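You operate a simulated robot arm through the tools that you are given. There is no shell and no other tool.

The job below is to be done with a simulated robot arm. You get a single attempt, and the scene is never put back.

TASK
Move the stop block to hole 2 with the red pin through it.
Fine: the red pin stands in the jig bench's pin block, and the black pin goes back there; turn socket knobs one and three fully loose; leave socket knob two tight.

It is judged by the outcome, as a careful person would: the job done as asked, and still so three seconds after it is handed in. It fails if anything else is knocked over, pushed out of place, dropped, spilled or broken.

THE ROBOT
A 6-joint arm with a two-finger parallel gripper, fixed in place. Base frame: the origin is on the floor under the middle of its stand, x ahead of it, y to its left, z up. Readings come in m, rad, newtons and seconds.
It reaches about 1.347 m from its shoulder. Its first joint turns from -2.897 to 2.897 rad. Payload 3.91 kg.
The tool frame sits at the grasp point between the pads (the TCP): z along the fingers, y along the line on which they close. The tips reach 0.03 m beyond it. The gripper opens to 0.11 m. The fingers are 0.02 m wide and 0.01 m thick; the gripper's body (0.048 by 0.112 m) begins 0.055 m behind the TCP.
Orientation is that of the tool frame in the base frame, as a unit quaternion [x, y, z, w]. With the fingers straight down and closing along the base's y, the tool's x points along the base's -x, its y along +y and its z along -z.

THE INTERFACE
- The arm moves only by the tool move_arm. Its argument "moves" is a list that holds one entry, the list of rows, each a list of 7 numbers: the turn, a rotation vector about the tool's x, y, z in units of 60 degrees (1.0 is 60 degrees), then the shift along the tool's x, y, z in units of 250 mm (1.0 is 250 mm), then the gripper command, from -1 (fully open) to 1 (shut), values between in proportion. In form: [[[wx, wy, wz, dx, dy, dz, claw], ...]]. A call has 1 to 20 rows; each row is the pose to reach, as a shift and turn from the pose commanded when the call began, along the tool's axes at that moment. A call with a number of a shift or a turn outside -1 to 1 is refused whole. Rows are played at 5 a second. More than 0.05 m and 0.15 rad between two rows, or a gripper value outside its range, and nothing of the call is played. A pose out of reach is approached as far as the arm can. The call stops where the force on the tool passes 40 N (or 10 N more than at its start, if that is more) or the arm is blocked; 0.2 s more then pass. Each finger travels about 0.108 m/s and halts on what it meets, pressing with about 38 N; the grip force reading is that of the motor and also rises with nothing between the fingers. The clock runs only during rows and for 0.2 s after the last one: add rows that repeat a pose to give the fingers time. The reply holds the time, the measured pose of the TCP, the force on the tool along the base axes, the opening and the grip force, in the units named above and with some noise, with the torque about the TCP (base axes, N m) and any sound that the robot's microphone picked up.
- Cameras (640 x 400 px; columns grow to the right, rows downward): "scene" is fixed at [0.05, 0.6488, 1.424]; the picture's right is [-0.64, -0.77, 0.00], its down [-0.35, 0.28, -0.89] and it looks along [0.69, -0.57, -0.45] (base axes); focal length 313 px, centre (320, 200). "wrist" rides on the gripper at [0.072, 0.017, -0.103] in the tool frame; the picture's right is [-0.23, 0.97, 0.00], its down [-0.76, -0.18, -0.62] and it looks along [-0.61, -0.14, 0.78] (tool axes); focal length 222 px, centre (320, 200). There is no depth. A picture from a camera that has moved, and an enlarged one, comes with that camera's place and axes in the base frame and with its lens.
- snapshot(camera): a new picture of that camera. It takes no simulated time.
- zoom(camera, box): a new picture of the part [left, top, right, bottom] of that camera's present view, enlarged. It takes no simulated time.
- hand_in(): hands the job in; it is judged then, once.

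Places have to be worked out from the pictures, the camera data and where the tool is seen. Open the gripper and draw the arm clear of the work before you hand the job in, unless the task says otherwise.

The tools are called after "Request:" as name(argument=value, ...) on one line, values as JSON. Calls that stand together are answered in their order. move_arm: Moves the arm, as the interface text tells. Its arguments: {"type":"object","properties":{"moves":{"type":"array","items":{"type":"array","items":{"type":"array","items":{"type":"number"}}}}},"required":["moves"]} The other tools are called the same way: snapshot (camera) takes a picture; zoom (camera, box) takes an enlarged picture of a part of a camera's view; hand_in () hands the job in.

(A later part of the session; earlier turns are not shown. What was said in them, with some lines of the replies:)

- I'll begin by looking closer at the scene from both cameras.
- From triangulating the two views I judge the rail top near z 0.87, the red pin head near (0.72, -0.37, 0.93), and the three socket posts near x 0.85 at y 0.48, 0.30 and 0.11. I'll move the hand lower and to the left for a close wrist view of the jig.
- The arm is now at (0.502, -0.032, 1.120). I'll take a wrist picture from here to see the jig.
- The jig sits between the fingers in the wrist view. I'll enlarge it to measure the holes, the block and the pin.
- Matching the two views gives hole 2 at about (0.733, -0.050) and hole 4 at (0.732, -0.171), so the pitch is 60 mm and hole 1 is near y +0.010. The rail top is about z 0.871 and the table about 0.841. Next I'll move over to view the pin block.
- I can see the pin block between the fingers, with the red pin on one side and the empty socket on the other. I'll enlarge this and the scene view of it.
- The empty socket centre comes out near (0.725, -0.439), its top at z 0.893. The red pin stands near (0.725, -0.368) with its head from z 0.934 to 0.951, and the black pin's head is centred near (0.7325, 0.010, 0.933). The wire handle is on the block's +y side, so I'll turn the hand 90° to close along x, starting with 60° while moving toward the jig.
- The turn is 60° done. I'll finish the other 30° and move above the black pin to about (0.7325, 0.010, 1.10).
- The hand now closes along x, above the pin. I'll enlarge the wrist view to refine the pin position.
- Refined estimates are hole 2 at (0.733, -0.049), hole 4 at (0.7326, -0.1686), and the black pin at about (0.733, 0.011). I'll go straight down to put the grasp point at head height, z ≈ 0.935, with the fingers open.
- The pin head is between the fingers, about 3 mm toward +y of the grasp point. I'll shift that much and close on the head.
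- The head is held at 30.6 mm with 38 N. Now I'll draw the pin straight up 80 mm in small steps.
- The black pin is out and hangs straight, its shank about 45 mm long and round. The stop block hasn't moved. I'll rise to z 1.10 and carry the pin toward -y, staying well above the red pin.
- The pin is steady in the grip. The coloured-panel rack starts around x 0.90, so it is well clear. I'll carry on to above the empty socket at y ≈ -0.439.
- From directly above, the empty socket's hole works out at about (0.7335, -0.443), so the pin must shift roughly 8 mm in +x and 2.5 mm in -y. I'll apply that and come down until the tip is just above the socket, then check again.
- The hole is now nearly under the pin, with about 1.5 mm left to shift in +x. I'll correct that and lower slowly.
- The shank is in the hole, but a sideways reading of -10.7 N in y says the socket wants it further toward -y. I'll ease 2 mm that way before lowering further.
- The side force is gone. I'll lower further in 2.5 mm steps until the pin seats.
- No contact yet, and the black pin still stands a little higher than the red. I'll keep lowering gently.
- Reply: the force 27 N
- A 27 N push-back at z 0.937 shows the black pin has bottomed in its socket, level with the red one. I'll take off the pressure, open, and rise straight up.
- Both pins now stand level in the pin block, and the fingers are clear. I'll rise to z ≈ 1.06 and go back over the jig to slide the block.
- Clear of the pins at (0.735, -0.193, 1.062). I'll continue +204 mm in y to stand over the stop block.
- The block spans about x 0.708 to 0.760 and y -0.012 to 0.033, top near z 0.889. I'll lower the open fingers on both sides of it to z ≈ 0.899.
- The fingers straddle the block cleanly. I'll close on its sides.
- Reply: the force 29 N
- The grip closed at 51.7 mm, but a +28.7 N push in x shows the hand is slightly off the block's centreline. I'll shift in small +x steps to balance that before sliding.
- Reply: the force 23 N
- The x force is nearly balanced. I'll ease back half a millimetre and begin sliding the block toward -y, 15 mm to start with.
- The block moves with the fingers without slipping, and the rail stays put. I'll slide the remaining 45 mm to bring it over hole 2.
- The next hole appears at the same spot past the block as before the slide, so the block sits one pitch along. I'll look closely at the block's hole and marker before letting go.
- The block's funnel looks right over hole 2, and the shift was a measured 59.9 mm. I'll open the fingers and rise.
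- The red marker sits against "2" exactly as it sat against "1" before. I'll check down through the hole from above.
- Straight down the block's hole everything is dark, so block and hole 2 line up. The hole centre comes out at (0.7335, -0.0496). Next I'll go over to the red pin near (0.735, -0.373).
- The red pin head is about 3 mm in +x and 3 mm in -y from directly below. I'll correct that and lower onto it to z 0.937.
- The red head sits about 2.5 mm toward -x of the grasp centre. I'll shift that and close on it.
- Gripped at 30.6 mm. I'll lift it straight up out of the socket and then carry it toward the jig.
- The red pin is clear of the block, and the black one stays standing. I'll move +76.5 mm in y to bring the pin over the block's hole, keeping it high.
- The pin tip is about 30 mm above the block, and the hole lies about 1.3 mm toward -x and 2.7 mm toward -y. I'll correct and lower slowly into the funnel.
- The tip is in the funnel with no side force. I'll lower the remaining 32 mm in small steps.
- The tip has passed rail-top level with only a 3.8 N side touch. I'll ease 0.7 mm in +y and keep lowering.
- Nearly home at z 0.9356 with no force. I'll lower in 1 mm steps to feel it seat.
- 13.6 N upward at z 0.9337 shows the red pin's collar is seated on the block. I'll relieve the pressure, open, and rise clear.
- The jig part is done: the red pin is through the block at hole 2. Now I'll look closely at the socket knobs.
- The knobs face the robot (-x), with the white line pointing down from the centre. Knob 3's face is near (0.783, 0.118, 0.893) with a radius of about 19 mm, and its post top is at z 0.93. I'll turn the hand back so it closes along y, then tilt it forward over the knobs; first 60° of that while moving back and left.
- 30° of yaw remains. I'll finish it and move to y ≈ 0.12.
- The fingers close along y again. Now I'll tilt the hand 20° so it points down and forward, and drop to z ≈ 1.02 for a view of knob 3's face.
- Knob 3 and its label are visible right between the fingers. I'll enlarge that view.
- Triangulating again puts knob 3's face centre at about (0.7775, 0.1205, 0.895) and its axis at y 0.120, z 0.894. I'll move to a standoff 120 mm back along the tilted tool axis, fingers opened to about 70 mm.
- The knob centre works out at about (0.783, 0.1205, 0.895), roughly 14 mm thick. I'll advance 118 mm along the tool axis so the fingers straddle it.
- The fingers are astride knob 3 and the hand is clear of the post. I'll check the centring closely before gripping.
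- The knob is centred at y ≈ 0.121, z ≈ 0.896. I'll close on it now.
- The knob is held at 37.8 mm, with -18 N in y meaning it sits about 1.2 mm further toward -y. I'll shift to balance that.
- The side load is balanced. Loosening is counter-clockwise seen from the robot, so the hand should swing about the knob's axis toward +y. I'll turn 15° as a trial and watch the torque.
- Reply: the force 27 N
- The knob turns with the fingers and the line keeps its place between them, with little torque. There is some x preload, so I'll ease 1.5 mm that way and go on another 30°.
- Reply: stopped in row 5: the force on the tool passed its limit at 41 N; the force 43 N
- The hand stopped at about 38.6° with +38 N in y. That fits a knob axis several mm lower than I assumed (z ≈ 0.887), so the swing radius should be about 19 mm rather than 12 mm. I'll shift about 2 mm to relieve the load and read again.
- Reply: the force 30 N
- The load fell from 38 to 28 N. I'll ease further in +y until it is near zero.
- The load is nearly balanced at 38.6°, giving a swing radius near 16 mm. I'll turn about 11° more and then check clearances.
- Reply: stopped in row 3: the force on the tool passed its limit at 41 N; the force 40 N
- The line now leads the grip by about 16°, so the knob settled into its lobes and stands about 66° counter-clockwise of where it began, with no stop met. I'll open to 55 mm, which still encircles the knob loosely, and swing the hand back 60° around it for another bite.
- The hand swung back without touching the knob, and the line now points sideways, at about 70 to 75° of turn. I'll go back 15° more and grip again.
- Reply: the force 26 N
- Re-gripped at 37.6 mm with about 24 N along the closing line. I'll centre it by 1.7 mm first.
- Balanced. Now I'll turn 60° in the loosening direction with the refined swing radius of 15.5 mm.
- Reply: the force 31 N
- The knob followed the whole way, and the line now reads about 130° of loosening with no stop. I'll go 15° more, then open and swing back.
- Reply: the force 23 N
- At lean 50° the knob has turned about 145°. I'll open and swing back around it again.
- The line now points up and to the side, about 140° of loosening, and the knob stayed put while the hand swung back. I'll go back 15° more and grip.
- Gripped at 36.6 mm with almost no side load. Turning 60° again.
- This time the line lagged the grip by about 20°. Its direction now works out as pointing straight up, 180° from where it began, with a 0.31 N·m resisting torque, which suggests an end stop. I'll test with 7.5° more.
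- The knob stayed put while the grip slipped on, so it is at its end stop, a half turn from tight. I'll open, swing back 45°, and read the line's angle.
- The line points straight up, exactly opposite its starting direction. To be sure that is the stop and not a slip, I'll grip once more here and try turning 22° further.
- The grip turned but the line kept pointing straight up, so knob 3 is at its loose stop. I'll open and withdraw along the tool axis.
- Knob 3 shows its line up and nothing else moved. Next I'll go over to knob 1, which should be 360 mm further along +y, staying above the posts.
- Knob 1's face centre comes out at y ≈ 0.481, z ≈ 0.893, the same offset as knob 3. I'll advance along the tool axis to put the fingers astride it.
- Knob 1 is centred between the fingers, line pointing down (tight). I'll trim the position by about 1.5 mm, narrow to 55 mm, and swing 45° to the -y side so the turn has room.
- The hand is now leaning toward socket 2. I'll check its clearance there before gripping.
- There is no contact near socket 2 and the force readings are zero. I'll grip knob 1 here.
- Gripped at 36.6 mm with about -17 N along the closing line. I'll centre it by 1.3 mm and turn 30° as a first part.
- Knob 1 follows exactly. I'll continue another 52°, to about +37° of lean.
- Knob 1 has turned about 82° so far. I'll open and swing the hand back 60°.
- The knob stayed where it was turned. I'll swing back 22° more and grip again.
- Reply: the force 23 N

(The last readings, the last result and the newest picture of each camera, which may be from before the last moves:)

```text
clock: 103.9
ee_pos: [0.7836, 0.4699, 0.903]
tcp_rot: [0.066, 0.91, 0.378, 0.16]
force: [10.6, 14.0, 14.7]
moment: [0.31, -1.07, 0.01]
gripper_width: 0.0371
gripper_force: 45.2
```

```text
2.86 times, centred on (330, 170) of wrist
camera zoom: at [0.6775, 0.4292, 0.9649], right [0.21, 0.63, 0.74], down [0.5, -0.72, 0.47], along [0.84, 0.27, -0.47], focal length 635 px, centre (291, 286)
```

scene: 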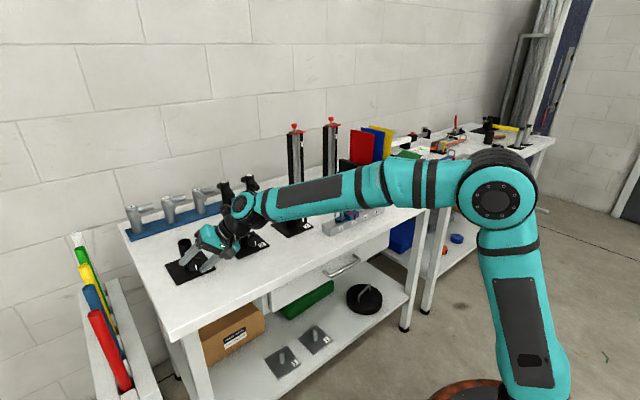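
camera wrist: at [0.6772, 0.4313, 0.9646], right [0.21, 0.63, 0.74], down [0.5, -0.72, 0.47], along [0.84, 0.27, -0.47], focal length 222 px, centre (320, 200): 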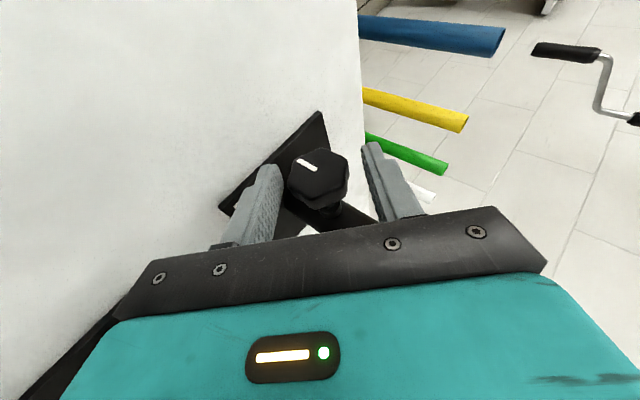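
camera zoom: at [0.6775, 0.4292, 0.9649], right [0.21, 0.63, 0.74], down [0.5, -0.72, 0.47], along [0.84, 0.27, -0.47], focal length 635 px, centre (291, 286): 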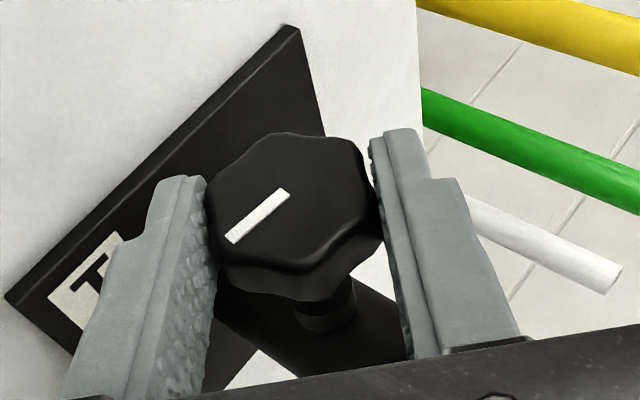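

Gripped at 37.1 mm with about +20 N along the closing line. I'll shift 1.5 mm to balance and turn another 60°.

Request:
move_arm(moves=[[[0, 0, 0, 0, 0.006, 0, 1], [0, 0, 0, 0, 0.006, 0, 1], [0.1175, 0, -0.0428, 0.0002, 0.0141, 0.0005, 1], [0.2349, 0, -0.0855, 0.0007, 0.022, 0.002, 1], [0.3524, 0, -0.1283, 0.0016, 0.0297, 0.0044, 1], [0.4699, 0, -0.171, 0.0028, 0.037, 0.0078, 1], [0.5873, 0, -0.2138, 0.0044, 0.0437, 0.012, 1], [0.7048, 0, -0.2565, 0.0062, 0.0498, 0.0171, 1], [0.8222, 0, -0.2993, 0.0083, 0.0552, 0.0228, 1], [0.9397, 0, -0.342, 0.0106, 0.0597, 0.0292, 1], [0.9397, 0, -0.342, 0.0106, 0.0597, 0.0292, 1]]])

Request:
zoom(camera="wrist", box=[230, 100, 430, 240])

```text
clock: 106.3
ee_pos: [0.7814, 0.4838, 0.9066]
tcp_rot: [-0.022, 0.976, -0.129, 0.172]
force: [5.3, 5.1, 10.1]
moment: [0.04, -0.06, -0.59]
gripper_width: 0.0375
gripper_force: 44.8
```

```text
2.86 times, centred on (330, 170) of wrist
camera zoom: at [0.6777, 0.5191, 0.9718], right [0.21, 0.96, -0.18], down [0.5, 0.05, 0.86], along [0.84, -0.27, -0.47], focal length 635 px, centre (291, 286)
```

zoom: 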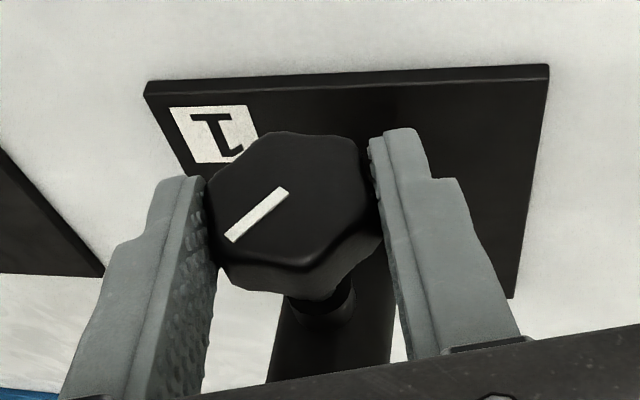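

Now about 142° of loosening. I'll go 30° more.

Request:
move_arm(moves=[[[0.1175, 0, -0.0428, 0.0002, 0.0081, 0.0005, 1], [0.2349, 0, -0.0855, 0.0007, 0.016, 0.002, 1], [0.3524, 0, -0.1283, 0.0016, 0.0237, 0.0044, 1], [0.4699, 0, -0.171, 0.0028, 0.031, 0.0078, 1], [0.4699, 0, -0.171, 0.0028, 0.031, 0.0078, 1]]])

Request:
zoom(camera="wrist", box=[230, 100, 430, 240])

```text
clock: 107.5
ee_pos: [0.7822, 0.4909, 0.9019]
tcp_rot: [-0.067, 0.91, -0.377, 0.159]
force: [15.2, 12.0, 15.8]
moment: [-0.01, -1.14, 0.36]
gripper_width: 0.0374
gripper_force: 44.8
```

```text
2.86 times, centred on (330, 170) of wrist
camera zoom: at [0.6775, 0.5543, 0.9413], right [0.21, 0.74, -0.63], down [0.5, 0.47, 0.72], along [0.84, -0.47, -0.27], focal length 635 px, centre (291, 286)
```

zoom: 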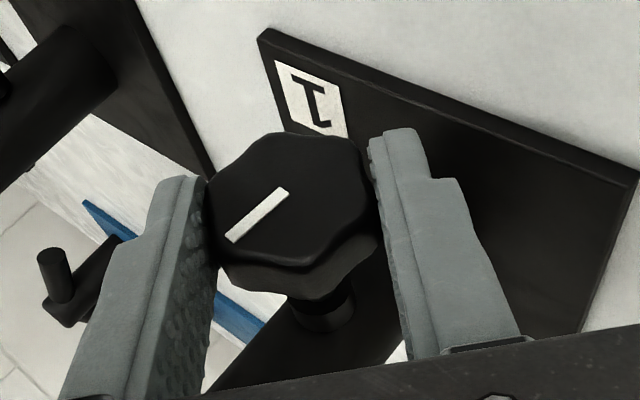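

The knob followed, to about 172°. I'll open, swing back 52°, and take one more bite to reach the stop.

Request:
move_arm(moves=[[[0, 0, 0, 0, 0, 0, 0.1], [0, 0, 0, 0, 0, 0, 0], [0, 0, 0, 0, 0, 0, 0], [-0.1175, 0, 0.0428, 0.0002, -0.0081, 0.0005, 0], [-0.2349, 0, 0.0855, 0.0007, -0.016, 0.002, 0], [-0.3524, 0, 0.1283, 0.0016, -0.0237, 0.0044, 0], [-0.4699, 0, 0.171, 0.0028, -0.031, 0.0078, 0], [-0.5873, 0, 0.2138, 0.0044, -0.0377, 0.012, 0], [-0.7048, 0, 0.2565, 0.0062, -0.0438, 0.0171, 0], [-0.8222, 0, 0.2993, 0.0083, -0.0492, 0.0228, 0], [-0.8222, 0, 0.2993, 0.0083, -0.0492, 0.0228, 0], [-0.8222, 0, 0.2993, 0.0083, -0.0492, 0.0228, 0.3], [-0.8222, 0, 0.2993, 0.0083, -0.0492, 0.0228, 1], [-0.8222, 0, 0.2993, 0.0083, -0.0492, 0.0228, 1], [-0.8222, 0, 0.2993, 0.0083, -0.0492, 0.0228, 1]]])

Request:
zoom(camera="wrist", box=[230, 100, 430, 240])

```text
clock: 110.7
ee_pos: [0.783, 0.4779, 0.9085]
tcp_rot: [0.012, 0.983, 0.064, 0.172]
force: [-2.5, -3.6, -0.7]
moment: [-0.05, 0.17, 0.37]
gripper_width: 0.0374
gripper_force: 45.1
```

```text
2.86 times, centred on (330, 170) of wrist
camera zoom: at [0.6779, 0.4849, 0.9811], right [0.21, 0.96, 0.2], down [0.5, -0.29, 0.81], along [0.84, -0.07, -0.54], focal length 635 px, centre (291, 286)
```

zoom: 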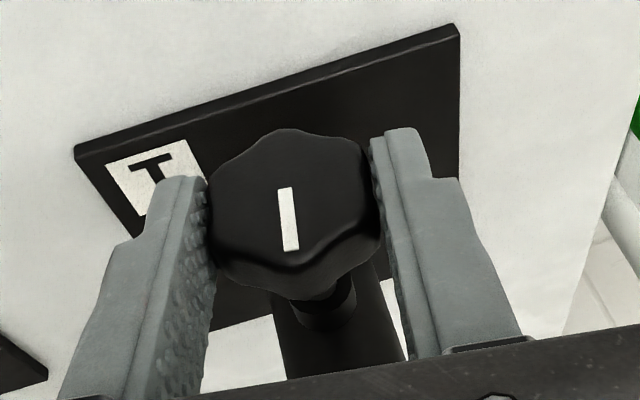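

Gripped and balanced. Turning 30° more toward the stop.

Request:
move_arm(moves=[[[0.1175, 0, -0.0428, 0.0002, 0.0081, 0.0005, 1], [0.2349, 0, -0.0855, 0.0007, 0.016, 0.002, 1], [0.3524, 0, -0.1283, 0.0016, 0.0237, 0.0044, 1], [0.4699, 0, -0.171, 0.0028, 0.031, 0.0078, 1], [0.4699, 0, -0.171, 0.0028, 0.031, 0.0078, 1]]])

Request:
zoom(camera="wrist", box=[230, 100, 430, 240])

```text
clock: 111.9
ee_pos: [0.7821, 0.4861, 0.9044]
tcp_rot: [-0.034, 0.966, -0.193, 0.17]
force: [1.0, -3.5, -6.3]
moment: [0.64, -0.22, -0.54]
gripper_width: 0.0374
gripper_force: 45.0
```

```text
2.86 times, centred on (330, 170) of wrist
camera zoom: at [0.6779, 0.5293, 0.9658], right [0.21, 0.93, -0.3], down [0.5, 0.16, 0.85], along [0.84, -0.33, -0.43], focal length 635 px, centre (291, 286)
```

zoom: 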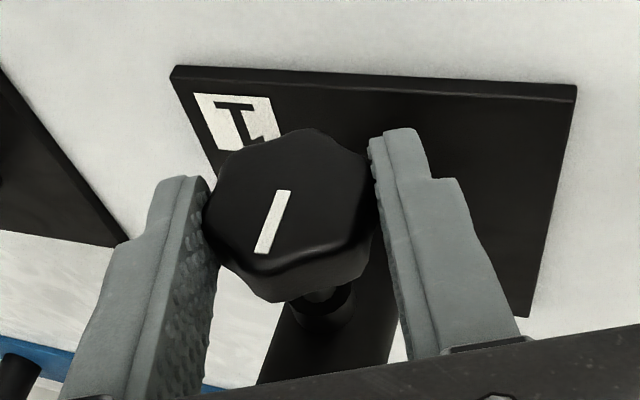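

The line points straight up (about 179°) while the grip slipped on with 0.64 N·m, so knob 1 is at its loose stop as well. I'll open, withdraw along the tool axis and straighten up.

Request:
move_arm(moves=[[[0, 0, 0, 0, 0, 0, 0.1], [0, 0, 0, 0, 0, 0, -0.2], [0, 0, 0, 0, 0, 0, -0.27], [0, 0, 0, 0, 0, -0.06, -0.27], [0, 0, 0, 0, 0, -0.2, -0.27], [0, 0, 0, 0, 0, -0.36, -0.27], [0, 0, 0, 0, 0, -0.52, -0.27], [-0.118, 0, 0.043, 0, 0, -0.52, -0.27], [-0.236, 0, 0.0859, 0, 0, -0.52, -0.27], [-0.354, 0, 0.1288, 0, 0, -0.52, -0.27], [-0.354, 0, 0.1288, 0, 0, -0.52, -0.27]]])

Request:
snapshot(camera="wrist")

Request:
zoom(camera="wrist", box=[120, 60, 420, 240])

Request:
zoom(camera="scene", box=[150, 190, 330, 290])

```text
clock: 114.3
ee_pos: [0.7385, 0.5331, 1.0197]
tcp_rot: [0.001, 0.985, 0.001, 0.174]
force: [-0.1, 0.4, -0.1]
moment: [-0.02, 0.01, -0.02]
gripper_width: 0.0697
gripper_force: 0.0
```

```text
taken
camera wrist: at [0.6334, 0.5497, 1.0918], right [0.21, 0.97, 0.08], down [0.5, -0.18, 0.84], along [0.84, -0.14, -0.53], focal length 222 px, centre (320, 200)
```

wrist: 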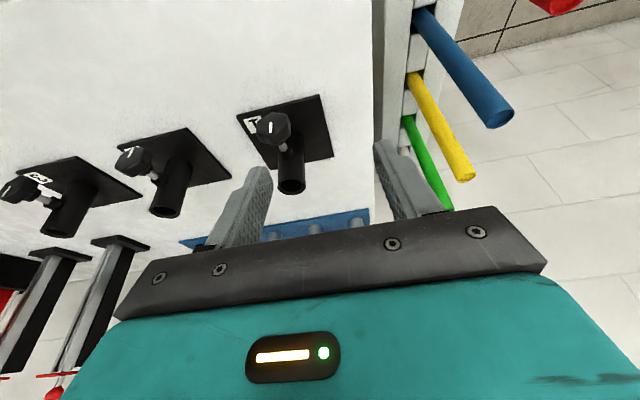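

```text
2.13 times, centred on (270, 150) of wrist
camera zoom: at [0.6334, 0.5497, 1.0918], right [0.21, 0.97, 0.08], down [0.5, -0.18, 0.84], along [0.84, -0.14, -0.53], focal length 474 px, centre (427, 307)
```

zoom: 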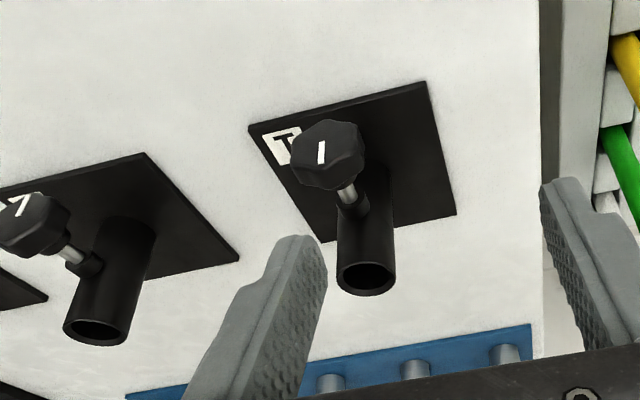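

```text
3.56 times, centred on (240, 240) of scene
camera zoom: at [0.05, 0.6488, 1.424], right [-0.64, -0.77, 0.0], down [-0.35, 0.28, -0.89], along [0.69, -0.57, -0.45], focal length 1113 px, centre (604, 58)
```

zoom: 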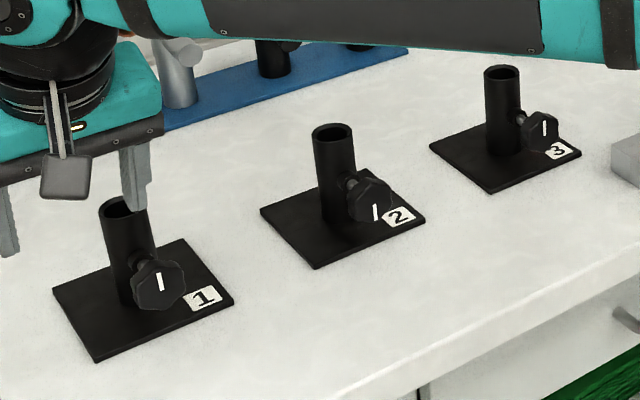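

Knobs 1 and 3 now have their lines up and knob 2's still points down. The socket plates are where they were. I'll open the gripper fully and draw the arm up and back.

Request:
move_arm(moves=[[[0, 0, 0, 0.03, -0.03, -0.1, -0.6], [0, 0, 0, 0.08, -0.1, -0.22, -1], [0, 0, 0, 0.15, -0.2, -0.34, -1], [0, 0, 0, 0.23, -0.32, -0.46, -1], [0, 0, 0, 0.31, -0.44, -0.56, -1], [0, 0, 0, 0.38, -0.56, -0.64, -1], [0, 0, 0, 0.4, -0.6, -0.656, -1], [0, 0, 0, 0.4, -0.6, -0.656, -1]]])

Request:
snapshot(camera="scene")

Request:
snapshot(camera="wrist")

Request:
zoom(camera="scene", box=[310, 160, 440, 246])

```text
clock: 116.1
ee_pos: [0.5912, 0.382, 1.1375]
tcp_rot: [0.001, 0.985, 0.001, 0.173]
force: [0.5, 0.4, 0.6]
moment: [-0.01, -0.01, 0.0]
gripper_width: 0.11
gripper_force: 0.1
```

```text
taken
```

scene: 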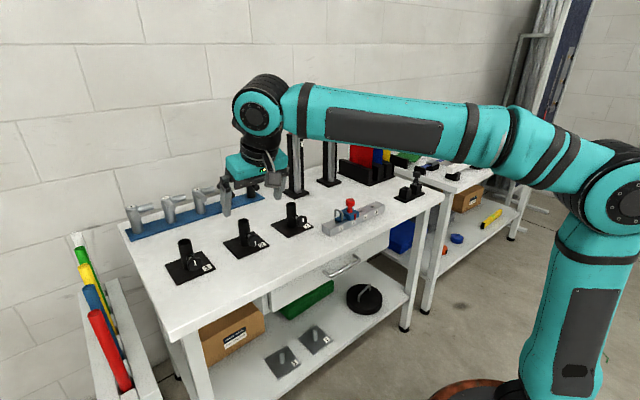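

```text
taken
camera wrist: at [0.4861, 0.3994, 1.2109], right [0.21, 0.97, 0.08], down [0.5, -0.18, 0.84], along [0.84, -0.14, -0.53], focal length 222 px, centre (320, 200)
```

wrist: 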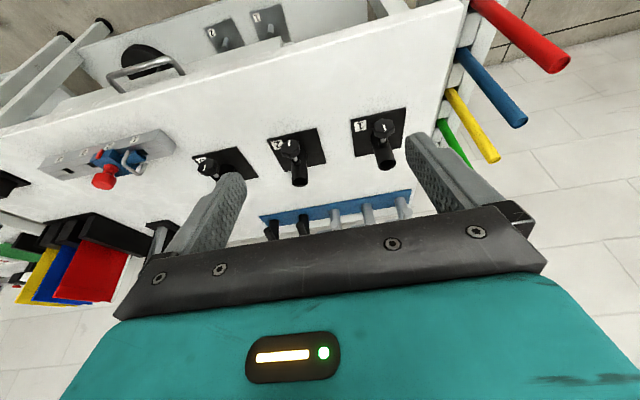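

```text
4.65 times, centred on (375, 203) of scene
camera zoom: at [0.05, 0.6488, 1.424], right [-0.64, -0.77, 0.0], down [-0.35, 0.28, -0.89], along [0.69, -0.57, -0.45], focal length 1456 px, centre (64, 186)
```

zoom: 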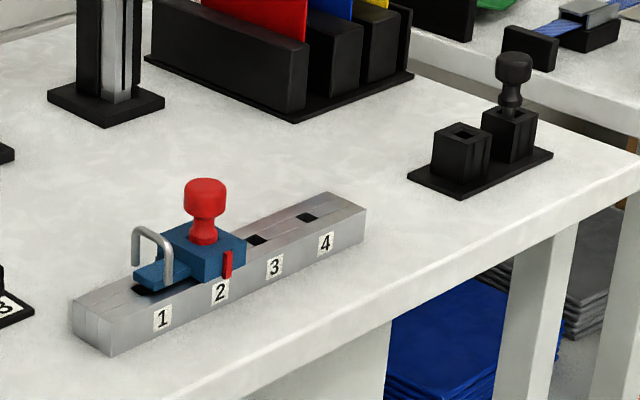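

The arm is clear and the gripper fully open. The red pin is through the block at 2, the black pin stands in the pin block, and rail and plates sit where they began. I'll take one last close look at the three knobs.

Request:
zoom(camera="scene", box=[160, 195, 320, 295])

Request:
zoom(camera="wrist", box=[180, 90, 420, 220])

```text
4.00 times, centred on (240, 245) of scene
camera zoom: at [0.05, 0.6488, 1.424], right [-0.64, -0.77, 0.0], down [-0.35, 0.28, -0.89], along [0.69, -0.57, -0.45], focal length 1252 px, centre (640, 20)
```

zoom: 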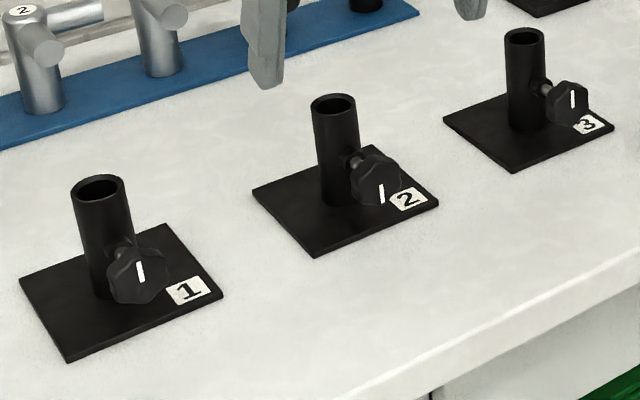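

```text
2.67 times, centred on (300, 155) of wrist
camera zoom: at [0.4861, 0.3994, 1.2109], right [0.21, 0.97, 0.08], down [0.5, -0.18, 0.84], along [0.84, -0.14, -0.53], focal length 592 px, centre (373, 320)
```

zoom: 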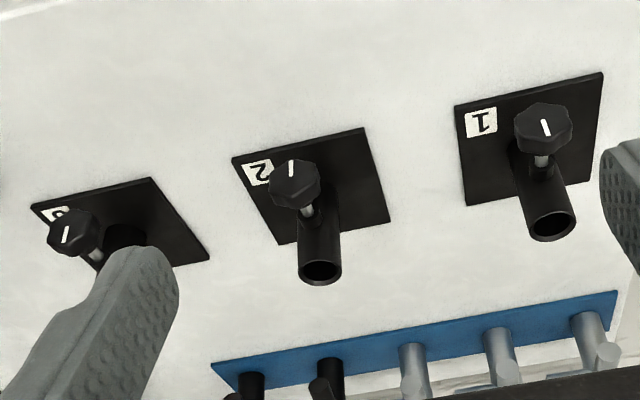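

Knobs 1 and 3 are at their loose stops with lines up, and knob 2 is untouched with its line down. The stop block is at hole 2 with the red pin through it, and the black pin is in the pin block. The arm is clear and the gripper is open, so I'm handing the job in.

Request:
hand_in()

```text
The job is handed in.
```

The job is done as asked and handed in; I don't have the judge's verdict.

- **Stop block:** it sits at hole 2, and the red pin is seated through it.
- **Black pin:** it stands in the free socket of the jig bench's pin block, pressed to the bottom.
- **Knobs one and three:** both are turned fully loose. Each went half a turn counter-clockwise, line now pointing up, and stopped. When I tried to turn each one further, the gripper slipped on the knob instead.
- **Knob two:** I left it alone, and it is still tight.

In the last pictures the rail, the pin block and the socket plates were where they started, and nothing else looked disturbed. The gripper is open and the arm is clear of the work.
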